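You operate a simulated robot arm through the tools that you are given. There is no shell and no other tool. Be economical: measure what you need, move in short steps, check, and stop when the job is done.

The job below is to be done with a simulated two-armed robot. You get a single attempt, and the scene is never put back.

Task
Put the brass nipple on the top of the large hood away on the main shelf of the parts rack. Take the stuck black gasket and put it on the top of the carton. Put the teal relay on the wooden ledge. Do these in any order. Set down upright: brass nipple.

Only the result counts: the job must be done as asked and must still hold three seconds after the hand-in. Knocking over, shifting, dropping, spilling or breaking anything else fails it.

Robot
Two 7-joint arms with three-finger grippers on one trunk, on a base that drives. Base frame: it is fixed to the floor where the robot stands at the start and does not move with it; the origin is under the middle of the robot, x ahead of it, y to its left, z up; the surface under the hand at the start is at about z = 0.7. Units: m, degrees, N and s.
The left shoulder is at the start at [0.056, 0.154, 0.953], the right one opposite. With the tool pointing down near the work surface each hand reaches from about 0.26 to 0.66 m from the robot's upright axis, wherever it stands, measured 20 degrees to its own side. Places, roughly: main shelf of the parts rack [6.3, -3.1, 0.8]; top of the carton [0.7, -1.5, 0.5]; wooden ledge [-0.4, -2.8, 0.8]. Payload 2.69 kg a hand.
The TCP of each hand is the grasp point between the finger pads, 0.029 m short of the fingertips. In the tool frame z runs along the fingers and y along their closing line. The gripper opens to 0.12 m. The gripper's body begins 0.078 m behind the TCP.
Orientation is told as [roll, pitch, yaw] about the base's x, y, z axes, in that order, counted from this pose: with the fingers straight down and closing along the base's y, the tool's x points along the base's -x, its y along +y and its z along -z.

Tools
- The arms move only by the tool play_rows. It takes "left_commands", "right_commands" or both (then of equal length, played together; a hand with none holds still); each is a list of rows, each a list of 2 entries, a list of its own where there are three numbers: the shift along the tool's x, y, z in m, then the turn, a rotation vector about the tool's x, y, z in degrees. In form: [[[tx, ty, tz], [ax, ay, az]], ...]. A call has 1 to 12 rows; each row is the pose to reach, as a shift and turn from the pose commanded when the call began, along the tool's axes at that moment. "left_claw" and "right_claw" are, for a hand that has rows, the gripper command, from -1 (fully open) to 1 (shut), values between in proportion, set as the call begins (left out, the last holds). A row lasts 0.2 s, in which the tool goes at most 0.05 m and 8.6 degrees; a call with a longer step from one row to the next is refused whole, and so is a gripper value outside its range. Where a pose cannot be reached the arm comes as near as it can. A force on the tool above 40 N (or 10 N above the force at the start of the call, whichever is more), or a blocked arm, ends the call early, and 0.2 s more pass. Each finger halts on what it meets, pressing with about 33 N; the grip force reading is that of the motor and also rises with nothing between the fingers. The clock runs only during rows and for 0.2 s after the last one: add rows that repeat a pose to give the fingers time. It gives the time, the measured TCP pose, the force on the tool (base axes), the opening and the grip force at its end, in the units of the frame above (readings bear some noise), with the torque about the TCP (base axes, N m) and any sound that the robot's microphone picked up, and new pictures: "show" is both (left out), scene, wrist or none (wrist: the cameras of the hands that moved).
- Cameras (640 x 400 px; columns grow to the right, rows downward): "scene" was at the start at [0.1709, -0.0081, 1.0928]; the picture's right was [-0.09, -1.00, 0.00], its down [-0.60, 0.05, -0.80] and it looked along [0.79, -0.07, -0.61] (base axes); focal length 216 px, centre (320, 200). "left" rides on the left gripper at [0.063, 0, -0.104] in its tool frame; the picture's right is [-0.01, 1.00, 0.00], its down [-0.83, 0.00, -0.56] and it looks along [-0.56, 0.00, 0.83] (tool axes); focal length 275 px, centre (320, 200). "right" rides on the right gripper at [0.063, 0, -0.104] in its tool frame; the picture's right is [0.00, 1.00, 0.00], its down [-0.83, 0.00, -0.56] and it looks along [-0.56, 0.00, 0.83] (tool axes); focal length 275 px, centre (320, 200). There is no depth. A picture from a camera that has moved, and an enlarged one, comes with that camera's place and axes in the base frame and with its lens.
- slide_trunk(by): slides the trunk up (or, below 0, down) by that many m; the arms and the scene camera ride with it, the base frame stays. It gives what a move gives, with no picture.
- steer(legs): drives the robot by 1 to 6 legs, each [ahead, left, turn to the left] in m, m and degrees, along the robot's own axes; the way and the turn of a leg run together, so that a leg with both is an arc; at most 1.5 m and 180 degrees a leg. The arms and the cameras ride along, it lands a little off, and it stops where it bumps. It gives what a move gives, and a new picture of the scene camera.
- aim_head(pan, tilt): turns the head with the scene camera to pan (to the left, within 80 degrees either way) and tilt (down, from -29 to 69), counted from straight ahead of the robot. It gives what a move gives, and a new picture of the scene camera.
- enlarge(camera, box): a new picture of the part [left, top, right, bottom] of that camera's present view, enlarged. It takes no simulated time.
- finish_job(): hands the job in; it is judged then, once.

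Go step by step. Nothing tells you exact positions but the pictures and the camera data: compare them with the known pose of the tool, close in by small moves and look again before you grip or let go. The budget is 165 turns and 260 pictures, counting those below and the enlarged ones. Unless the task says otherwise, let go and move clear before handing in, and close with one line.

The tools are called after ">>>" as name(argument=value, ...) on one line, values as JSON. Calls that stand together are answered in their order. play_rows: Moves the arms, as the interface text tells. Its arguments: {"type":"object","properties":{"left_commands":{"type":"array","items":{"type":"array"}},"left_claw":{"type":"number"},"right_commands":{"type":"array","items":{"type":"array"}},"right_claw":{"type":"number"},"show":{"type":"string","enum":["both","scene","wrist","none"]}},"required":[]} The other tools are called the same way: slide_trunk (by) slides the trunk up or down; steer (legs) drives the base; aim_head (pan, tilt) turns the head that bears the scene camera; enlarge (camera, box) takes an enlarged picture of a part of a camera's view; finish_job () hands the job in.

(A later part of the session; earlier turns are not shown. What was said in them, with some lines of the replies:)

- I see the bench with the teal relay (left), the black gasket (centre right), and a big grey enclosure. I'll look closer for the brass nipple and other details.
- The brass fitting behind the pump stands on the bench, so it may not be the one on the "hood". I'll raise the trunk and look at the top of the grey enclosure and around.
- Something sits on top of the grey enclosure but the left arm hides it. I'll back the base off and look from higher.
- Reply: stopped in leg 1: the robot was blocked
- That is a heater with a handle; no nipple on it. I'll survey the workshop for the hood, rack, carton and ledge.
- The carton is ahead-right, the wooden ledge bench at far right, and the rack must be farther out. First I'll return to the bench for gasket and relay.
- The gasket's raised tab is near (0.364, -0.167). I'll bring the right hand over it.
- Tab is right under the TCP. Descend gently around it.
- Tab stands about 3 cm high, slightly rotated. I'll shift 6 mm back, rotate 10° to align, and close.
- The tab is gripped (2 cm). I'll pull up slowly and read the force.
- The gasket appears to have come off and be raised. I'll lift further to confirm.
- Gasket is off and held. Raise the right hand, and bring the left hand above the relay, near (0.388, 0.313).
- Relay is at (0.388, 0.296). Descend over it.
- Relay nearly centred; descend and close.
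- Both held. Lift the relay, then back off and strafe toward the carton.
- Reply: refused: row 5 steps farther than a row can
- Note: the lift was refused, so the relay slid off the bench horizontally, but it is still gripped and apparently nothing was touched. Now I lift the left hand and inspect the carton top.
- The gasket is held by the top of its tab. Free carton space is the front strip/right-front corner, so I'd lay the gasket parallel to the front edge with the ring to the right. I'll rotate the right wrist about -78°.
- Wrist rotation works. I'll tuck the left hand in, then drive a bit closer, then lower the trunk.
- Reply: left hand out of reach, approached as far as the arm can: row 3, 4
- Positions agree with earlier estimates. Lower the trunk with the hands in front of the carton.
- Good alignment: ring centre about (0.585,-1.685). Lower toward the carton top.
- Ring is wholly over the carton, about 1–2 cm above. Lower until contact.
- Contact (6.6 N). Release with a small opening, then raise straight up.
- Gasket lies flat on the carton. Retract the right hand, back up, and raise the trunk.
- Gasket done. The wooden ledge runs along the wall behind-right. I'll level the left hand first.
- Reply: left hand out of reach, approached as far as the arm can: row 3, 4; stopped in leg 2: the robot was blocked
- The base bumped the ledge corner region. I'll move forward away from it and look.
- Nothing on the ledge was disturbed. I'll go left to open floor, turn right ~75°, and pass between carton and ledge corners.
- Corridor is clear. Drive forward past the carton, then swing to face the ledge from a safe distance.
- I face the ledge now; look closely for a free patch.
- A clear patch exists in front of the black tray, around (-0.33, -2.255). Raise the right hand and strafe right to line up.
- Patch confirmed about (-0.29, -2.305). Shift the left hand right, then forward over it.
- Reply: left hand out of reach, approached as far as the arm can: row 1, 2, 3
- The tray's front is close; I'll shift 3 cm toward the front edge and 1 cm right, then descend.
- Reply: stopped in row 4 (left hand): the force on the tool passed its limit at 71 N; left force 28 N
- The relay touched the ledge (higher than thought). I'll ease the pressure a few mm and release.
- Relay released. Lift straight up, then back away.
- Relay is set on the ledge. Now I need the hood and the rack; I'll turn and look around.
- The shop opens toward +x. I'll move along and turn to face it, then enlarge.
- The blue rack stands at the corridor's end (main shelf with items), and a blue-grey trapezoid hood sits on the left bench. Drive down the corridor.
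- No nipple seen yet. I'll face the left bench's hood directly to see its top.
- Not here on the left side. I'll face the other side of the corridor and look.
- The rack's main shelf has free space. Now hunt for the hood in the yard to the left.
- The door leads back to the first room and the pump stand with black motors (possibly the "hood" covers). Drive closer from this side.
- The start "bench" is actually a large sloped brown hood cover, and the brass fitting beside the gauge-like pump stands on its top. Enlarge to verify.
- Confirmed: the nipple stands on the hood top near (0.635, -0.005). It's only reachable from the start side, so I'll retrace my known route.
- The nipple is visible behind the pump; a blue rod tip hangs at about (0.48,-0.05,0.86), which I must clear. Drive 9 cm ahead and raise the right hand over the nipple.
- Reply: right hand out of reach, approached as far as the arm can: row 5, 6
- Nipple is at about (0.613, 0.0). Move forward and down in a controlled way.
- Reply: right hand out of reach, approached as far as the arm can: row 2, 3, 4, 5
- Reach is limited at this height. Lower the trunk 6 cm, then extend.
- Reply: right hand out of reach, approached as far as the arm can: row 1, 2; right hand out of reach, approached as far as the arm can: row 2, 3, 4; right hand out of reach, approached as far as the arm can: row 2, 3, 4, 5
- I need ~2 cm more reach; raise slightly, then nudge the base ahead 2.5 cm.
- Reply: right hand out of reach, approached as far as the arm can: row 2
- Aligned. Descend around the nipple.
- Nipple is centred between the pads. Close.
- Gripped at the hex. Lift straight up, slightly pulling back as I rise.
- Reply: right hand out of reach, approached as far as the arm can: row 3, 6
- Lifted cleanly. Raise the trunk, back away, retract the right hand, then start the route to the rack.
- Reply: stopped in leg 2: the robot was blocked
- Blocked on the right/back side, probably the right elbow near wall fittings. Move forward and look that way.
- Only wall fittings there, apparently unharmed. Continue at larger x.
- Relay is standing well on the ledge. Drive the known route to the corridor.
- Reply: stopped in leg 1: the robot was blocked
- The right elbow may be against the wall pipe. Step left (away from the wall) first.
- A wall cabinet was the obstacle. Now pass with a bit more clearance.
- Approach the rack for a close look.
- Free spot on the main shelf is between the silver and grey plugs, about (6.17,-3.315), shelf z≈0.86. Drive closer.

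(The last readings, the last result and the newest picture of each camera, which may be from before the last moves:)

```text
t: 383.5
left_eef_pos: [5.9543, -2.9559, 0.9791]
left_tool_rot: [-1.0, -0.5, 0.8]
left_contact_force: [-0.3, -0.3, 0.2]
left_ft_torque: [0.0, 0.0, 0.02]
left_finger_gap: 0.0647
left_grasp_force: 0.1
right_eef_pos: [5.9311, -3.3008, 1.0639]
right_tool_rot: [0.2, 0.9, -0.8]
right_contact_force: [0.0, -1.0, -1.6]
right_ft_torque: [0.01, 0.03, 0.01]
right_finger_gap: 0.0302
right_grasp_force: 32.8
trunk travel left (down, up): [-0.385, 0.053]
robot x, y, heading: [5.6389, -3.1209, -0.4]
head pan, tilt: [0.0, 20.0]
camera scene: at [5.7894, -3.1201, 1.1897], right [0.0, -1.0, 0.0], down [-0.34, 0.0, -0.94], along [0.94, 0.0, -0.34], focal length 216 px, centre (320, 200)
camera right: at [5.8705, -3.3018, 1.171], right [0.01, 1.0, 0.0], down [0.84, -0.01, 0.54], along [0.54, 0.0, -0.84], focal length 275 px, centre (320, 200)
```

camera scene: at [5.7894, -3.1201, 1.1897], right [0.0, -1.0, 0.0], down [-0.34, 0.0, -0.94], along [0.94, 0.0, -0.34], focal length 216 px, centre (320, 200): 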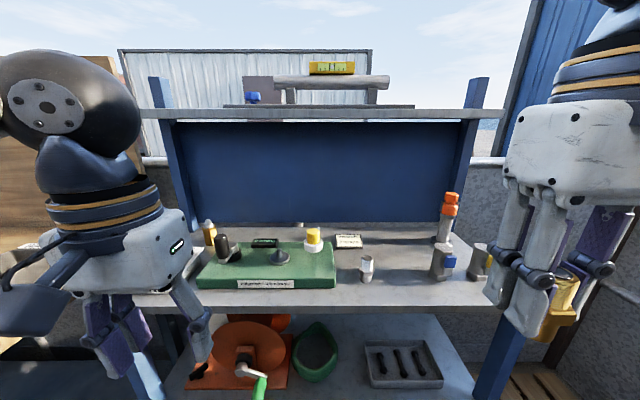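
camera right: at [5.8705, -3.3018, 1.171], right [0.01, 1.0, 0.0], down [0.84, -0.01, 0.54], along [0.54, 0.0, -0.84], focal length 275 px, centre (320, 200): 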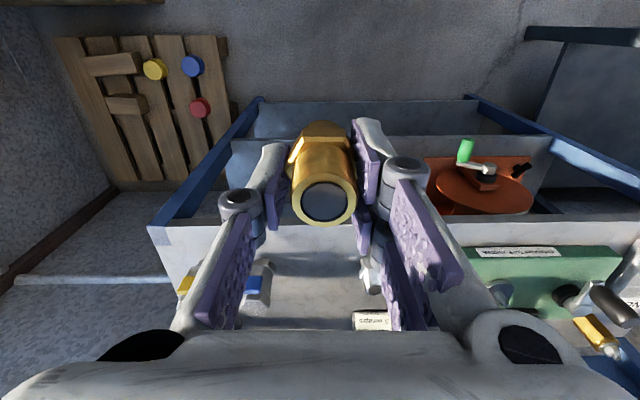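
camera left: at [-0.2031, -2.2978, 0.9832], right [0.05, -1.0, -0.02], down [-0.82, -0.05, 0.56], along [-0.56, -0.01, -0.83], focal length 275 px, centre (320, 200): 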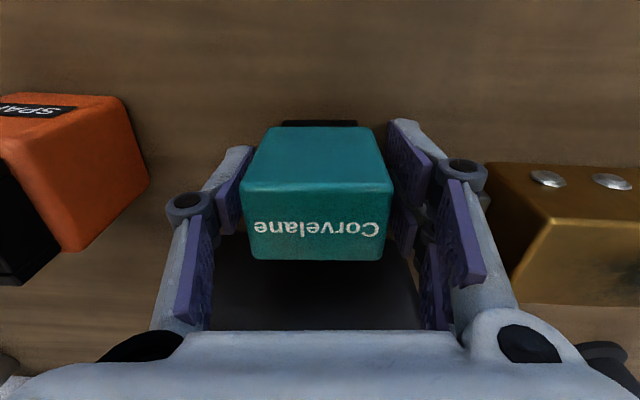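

Target TCP (6.155, -3.307). Move forward over the shelf.

>>> play_rows(right_commands=[[[-0.045, 0, 0], [0, 0, 0]], [[-0.09, -0.003, 0], [0, 0, 0]], [[-0.135, -0.006, 0], [0, 0, 0]], [[-0.18, -0.006, 0.02], [0, 0, 0]], [[-0.222, -0.006, 0.04], [0, 0, 0]], [[-0.222, -0.006, 0.06], [0, 0, 0]]], show="both")

```text
t: 384.9
left_eef_pos: [5.9531, -2.9562, 0.9796]
left_tool_rot: [-1.0, -0.6, 0.8]
left_contact_force: [-0.4, 0.5, -0.5]
left_ft_torque: [-0.04, 0.02, -0.02]
left_finger_gap: 0.0647
left_grasp_force: 0.1
right_eef_pos: [6.1514, -3.3142, 0.9995]
right_tool_rot: [0.3, 0.8, -0.9]
right_contact_force: [-0.3, -0.4, -1.1]
right_ft_torque: [-0.02, 0.0, 0.01]
right_finger_gap: 0.0302
right_grasp_force: 33.2
trunk travel left (down, up): [-0.385, 0.053]
robot x, y, heading: [5.6407, -3.1185, -0.5]
head pan, tilt: [0.0, 20.0]
camera scene: at [5.789, -3.1204, 1.1898], right [0.0, -1.0, 0.0], down [-0.34, 0.0, -0.94], along [0.94, 0.0, -0.34], focal length 216 px, centre (320, 200)
camera right: at [6.0905, -3.3135, 1.1058], right [0.01, 1.0, 0.0], down [0.84, -0.01, 0.54], along [0.54, 0.0, -0.84], focal length 275 px, centre (320, 200)
```

scene: 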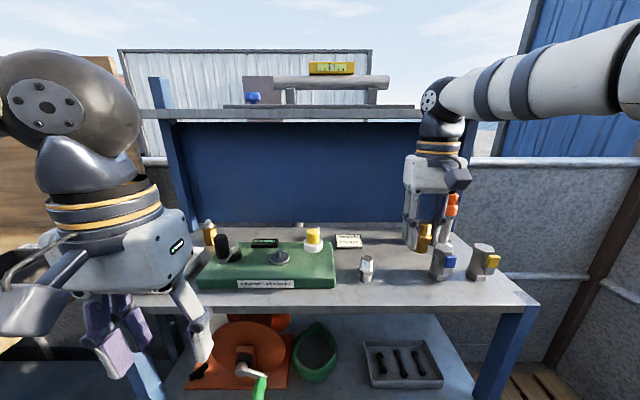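
right: 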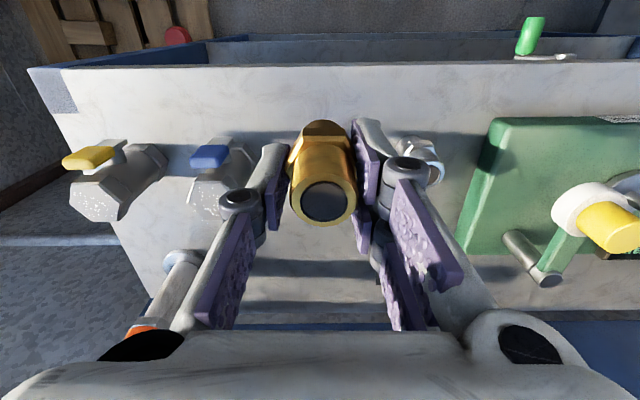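

Front edge is near x≈6.13, so I'll shift 2.5 cm deeper and descend part way.

>>> play_rows(right_commands=[[[-0.012, 0.002, 0.01], [0, 0, 0]], [[-0.024, 0.003, 0.03], [0, 0, 0]], [[-0.024, 0.003, 0.055], [0, 0, 0]], [[-0.024, 0.003, 0.07], [0, 0, 0]], [[-0.024, 0.003, 0.07], [0, 0, 0]]], show="both")

>>> enlarge(camera="scene", box=[360, 180, 520, 310])

```text
t: 386.1
left_eef_pos: [5.9554, -2.9561, 0.9794]
left_tool_rot: [-1.1, -0.6, 0.7]
left_contact_force: [1.5, -0.2, 0.8]
left_ft_torque: [0.02, 0.02, 0.03]
left_finger_gap: 0.0649
left_grasp_force: 0.0
right_eef_pos: [6.1744, -3.3096, 0.9312]
right_tool_rot: [0.2, 1.0, -1.0]
right_contact_force: [-0.3, -0.1, -1.1]
right_ft_torque: [0.01, 0.01, 0.01]
right_finger_gap: 0.0304
right_grasp_force: 32.9
trunk travel left (down, up): [-0.385, 0.053]
robot x, y, heading: [5.6433, -3.1187, -0.1]
head pan, tilt: [0.0, 20.0]
camera scene: at [5.7893, -3.1202, 1.1898], right [0.0, -1.0, 0.0], down [-0.34, 0.0, -0.94], along [0.94, 0.0, -0.34], focal length 216 px, centre (320, 200)
camera right: at [6.1135, -3.3088, 1.0369], right [0.01, 1.0, 0.0], down [0.84, -0.01, 0.54], along [0.54, 0.0, -0.84], focal length 275 px, centre (320, 200)
```

scene: 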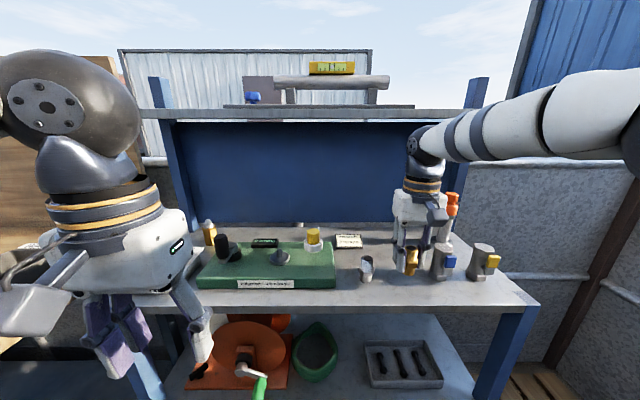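
right: 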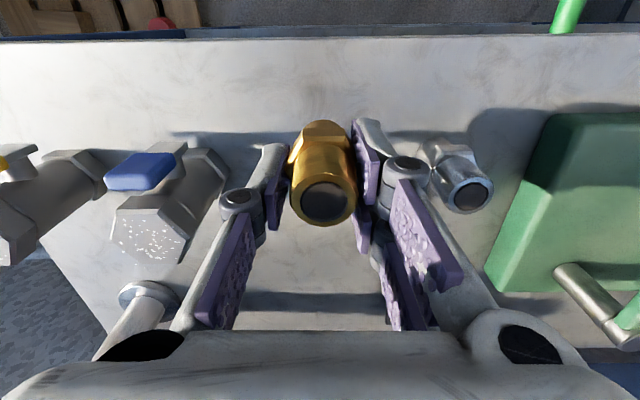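

```text
3.08 times, centred on (440, 245) of scene
camera zoom: at [5.7893, -3.1202, 1.1898], right [0.0, -1.0, 0.0], down [-0.34, 0.0, -0.94], along [0.94, 0.0, -0.34], focal length 666 px, centre (-49, 62)
```

zoom: 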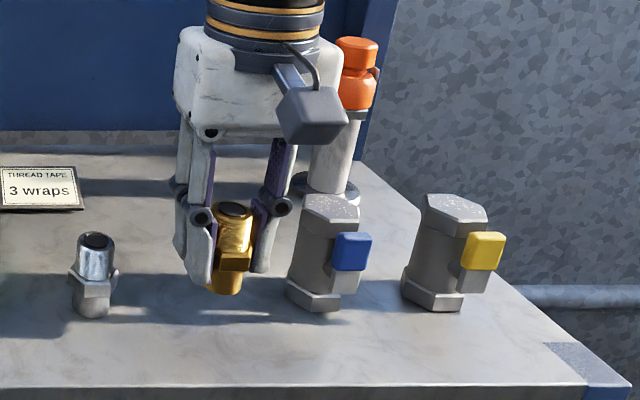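

Clearances fine; shift 1 cm left and descend slowly to contact.

>>> play_rows(right_commands=[[[0, 0.01, 0], [0, 0, 0]], [[0, 0.01, 0.01], [0, 0, 0]], [[0, 0.01, 0.016], [0, 0, 0]], [[0, 0.01, 0.021], [0, 0, 0]], [[0, 0.01, 0.025], [0, 0, 0]]], show="none")

>>> enlarge(camera="scene", box=[360, 200, 480, 310])

```text
t: 387.3
left_eef_pos: [5.9555, -2.9565, 0.979]
left_tool_rot: [-1.0, -0.6, 0.8]
left_contact_force: [-0.1, 0.1, -0.4]
left_ft_torque: [-0.05, -0.01, -0.03]
left_finger_gap: 0.065
left_grasp_force: 0.0
right_eef_pos: [6.1744, -3.2988, 0.9059]
right_tool_rot: [0.2, 0.9, -0.9]
right_contact_force: [-0.2, 0.8, -1.3]
right_ft_torque: [0.03, -0.02, 0.0]
right_finger_gap: 0.0302
right_grasp_force: 32.8
trunk travel left (down, up): [-0.385, 0.053]
robot x, y, heading: [5.6434, -3.1183, -0.3]
head pan, tilt: [0.0, 20.0]
```

```text
3.64 times, centred on (420, 255) of scene
camera zoom: at [5.7894, -3.1202, 1.1897], right [0.0, -1.0, 0.0], down [-0.34, 0.0, -0.94], along [0.94, 0.0, -0.34], focal length 787 px, centre (-44, 0)
```

zoom: 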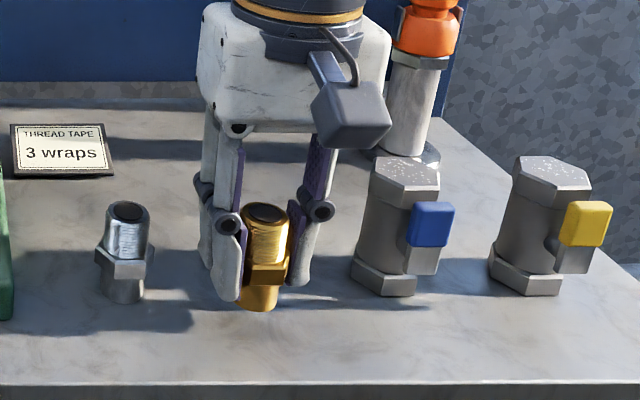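

>>> play_rows(right_commands=[[[0, 0, 0.003], [0, 0, 0]], [[0, 0, 0.006], [0, 0, 0]], [[0, 0, 0.008], [0, 0, 0]]], show="none")

>>> enlarge(camera="scene", box=[360, 200, 480, 310])

```text
t: 388.1
left_eef_pos: [5.954, -2.9559, 0.9788]
left_tool_rot: [-1.0, -0.7, 0.8]
left_contact_force: [0.5, -0.2, 0.0]
left_ft_torque: [0.01, 0.03, -0.02]
left_finger_gap: 0.0648
left_grasp_force: 0.1
right_eef_pos: [6.1751, -3.2987, 0.8968]
right_tool_rot: [0.2, 0.8, -1.0]
right_contact_force: [0.4, -0.3, -1.6]
right_ft_torque: [0.0, -0.03, 0.02]
right_finger_gap: 0.0305
right_grasp_force: 32.8
trunk travel left (down, up): [-0.385, 0.053]
robot x, y, heading: [5.6398, -3.1162, -0.3]
head pan, tilt: [0.0, 20.0]
```

```text
3.64 times, centred on (420, 255) of scene
camera zoom: at [5.7894, -3.1202, 1.1897], right [0.0, -1.0, 0.0], down [-0.34, 0.0, -0.94], along [0.94, 0.0, -0.34], focal length 787 px, centre (-44, 0)
```

zoom: 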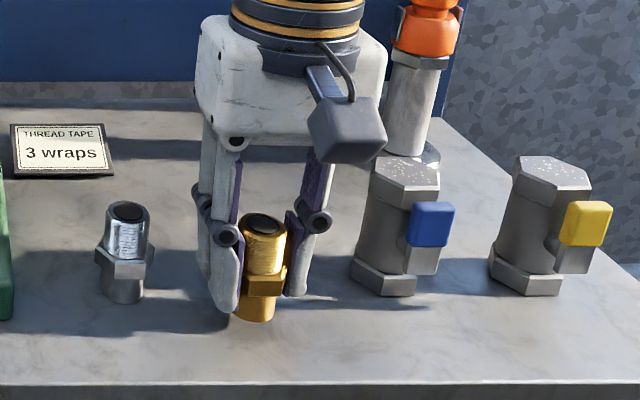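

>>> play_rows(right_commands=[[[0, 0, 0.003], [0, 0, 0]], [[0, 0, 0.006], [0, 0, 0]], [[0, 0, 0.009], [0, 0, 0]]], show="none")

>>> enlarge(camera="scene", box=[370, 220, 450, 300])

```text
t: 388.9
left_eef_pos: [5.9561, -2.9559, 0.9801]
left_tool_rot: [-1.0, -0.6, 0.8]
left_contact_force: [-1.3, 0.5, -1.0]
left_ft_torque: [-0.02, 0.02, 0.03]
left_finger_gap: 0.065
left_grasp_force: 0.1
right_eef_pos: [6.1735, -3.2974, 0.8895]
right_tool_rot: [0.1, 0.8, -0.9]
right_contact_force: [-0.4, -0.2, 2.7]
right_ft_torque: [-0.06, -0.04, 0.03]
right_finger_gap: 0.0301
right_grasp_force: 33.2
trunk travel left (down, up): [-0.385, 0.053]
robot x, y, heading: [5.6442, -3.1215, -0.1]
head pan, tilt: [0.0, 20.0]
```

```text
5.00 times, centred on (410, 260) of scene
camera zoom: at [5.7891, -3.1201, 1.1899], right [0.0, -1.0, 0.0], down [-0.34, 0.0, -0.94], along [0.94, 0.0, -0.34], focal length 1082 px, centre (-130, -100)
```

zoom: 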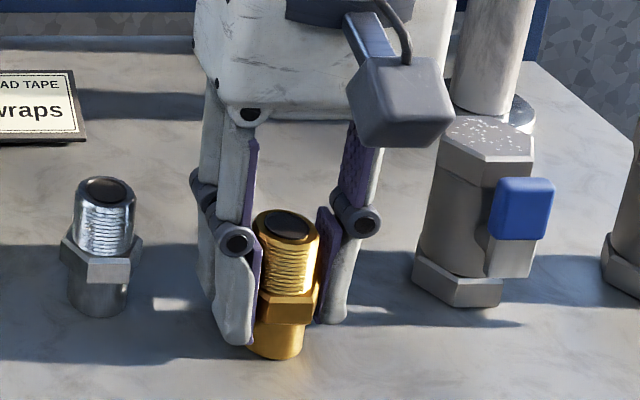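

Light contact (≈4 N). Open slightly to release.

>>> play_rows(right_commands=[[[0, 0, 0], [0, 0, 0]], [[0, 0, 0], [0, 0, 0]]], right_claw=0.15, show="wrist")

>>> enlarge(camera="scene", box=[370, 220, 450, 300])

```text
t: 389.5
left_eef_pos: [5.9553, -2.9565, 0.9792]
left_tool_rot: [-1.1, -0.6, 0.9]
left_contact_force: [-0.1, 1.1, 0.6]
left_ft_torque: [-0.02, 0.02, 0.0]
left_finger_gap: 0.0652
left_grasp_force: 0.0
right_eef_pos: [6.1744, -3.2976, 0.8873]
right_tool_rot: [0.2, 0.9, -0.9]
right_contact_force: [0.7, 0.5, 0.0]
right_ft_torque: [0.03, 0.0, -0.03]
right_finger_gap: 0.0509
right_grasp_force: 0.0
trunk travel left (down, up): [-0.385, 0.053]
robot x, y, heading: [5.642, -3.1158, -0.4]
head pan, tilt: [0.0, 20.0]
camera right: at [6.1133, -3.2976, 0.9948], right [0.01, 1.0, 0.0], down [0.84, -0.01, 0.54], along [0.54, 0.0, -0.84], focal length 275 px, centre (320, 200)
```

right: 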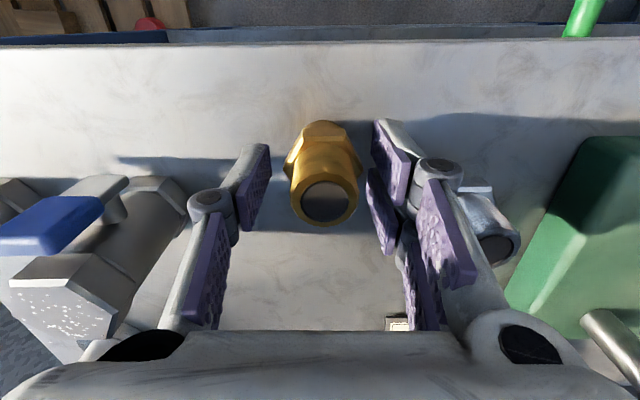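

```text
5.00 times, centred on (410, 260) of scene
camera zoom: at [5.7894, -3.1202, 1.1897], right [0.0, -1.0, 0.0], down [-0.34, 0.0, -0.94], along [0.94, 0.0, -0.34], focal length 1082 px, centre (-130, -100)
```

zoom: 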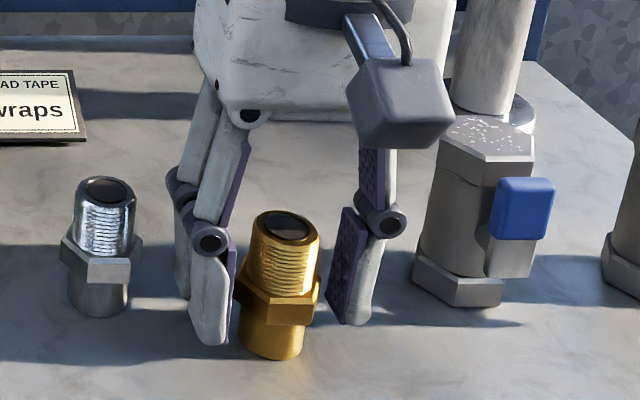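

The nipple stands free between the fingers. Raise straight up and back off.

>>> play_rows(right_commands=[[[0, 0, -0.02], [0, 0, 0]], [[0, 0, -0.05], [0, 0, 0]], [[0, 0, -0.09], [0, 0, 0]], [[0.02, 0, -0.13], [0, 0, 0]]], show="none")

>>> steer(legs=[[-0.35, 0, 0]])

>>> enlarge(camera="scene", box=[200, 120, 460, 280])

```text
t: 390.5
left_eef_pos: [5.9535, -2.9563, 0.9788]
left_tool_rot: [-1.0, -0.6, 0.8]
left_contact_force: [0.3, -1.0, -0.3]
left_ft_torque: [-0.02, -0.03, 0.02]
left_finger_gap: 0.0651
left_grasp_force: 0.0
right_eef_pos: [6.1557, -3.2998, 1.0183]
right_tool_rot: [0.2, 0.8, -0.8]
right_contact_force: [-0.4, -0.4, 0.0]
right_ft_torque: [0.01, -0.03, 0.0]
right_finger_gap: 0.0512
right_grasp_force: 0.0
trunk travel left (down, up): [-0.385, 0.053]
robot x, y, heading: [5.6444, -3.1208, -0.1]
head pan, tilt: [0.0, 20.0]
```

```text
t: 392.8
left_eef_pos: [5.6005, -2.954, 0.978]
left_tool_rot: [-1.0, -0.6, 1.1]
left_contact_force: [-0.1, -1.0, -0.3]
left_ft_torque: [-0.02, -0.01, 0.0]
left_finger_gap: 0.065
left_grasp_force: 0.1
right_eef_pos: [5.8038, -3.2958, 1.018]
right_tool_rot: [0.2, 0.8, -0.6]
right_contact_force: [-0.1, 0.5, 0.4]
right_ft_torque: [-0.01, -0.05, 0.0]
right_finger_gap: 0.0511
right_grasp_force: 0.1
trunk travel left (down, up): [-0.385, 0.053]
robot x, y, heading: [5.2907, -3.1196, -0.2]
head pan, tilt: [0.0, 20.0]
camera scene: at [5.4353, -3.1187, 1.1898], right [0.0, -1.0, 0.0], down [-0.34, 0.0, -0.94], along [0.94, 0.0, -0.34], focal length 216 px, centre (320, 200)
```

scene: 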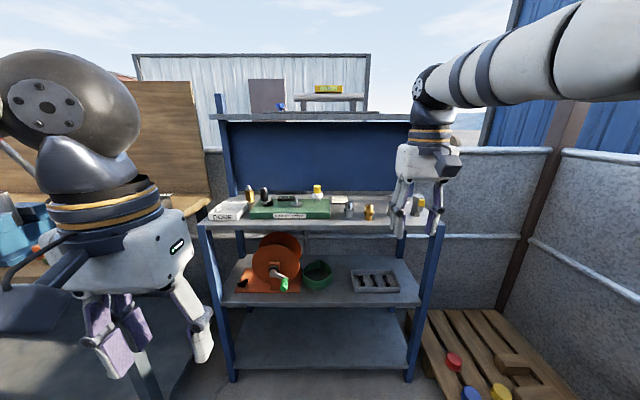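

```text
2.46 times, centred on (330, 200) of scene
camera zoom: at [5.4353, -3.1187, 1.1898], right [0.0, -1.0, 0.0], down [-0.34, 0.0, -0.94], along [0.94, 0.0, -0.34], focal length 533 px, centre (295, 200)
```

zoom: 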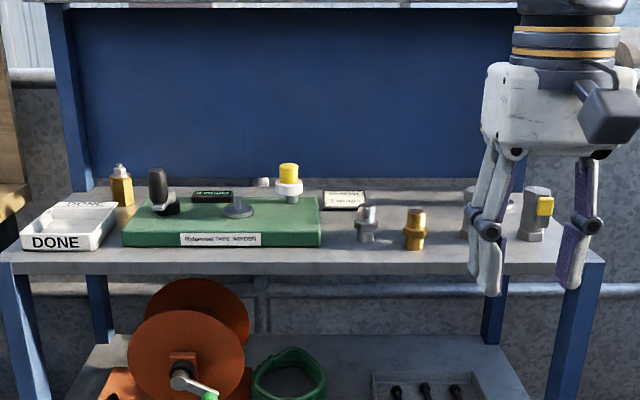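

The brass nipple stands upright on the main shelf, the gasket was last seen on the carton and the relay on the ledge. Both hands are clear, so I'm handing in.

>>> finish_job()

```text
The job is handed in.
```

I handed the job in: the brass nipple is upright on the rack's main shelf, the gasket is on the carton and the teal relay is on the wooden ledge. On the way, the relay was dragged level off the hood after a refused lift, it hit the ledge with a 71 N peak when set down, and the robot bumped things while driving five times; I saw no damage from any of this.
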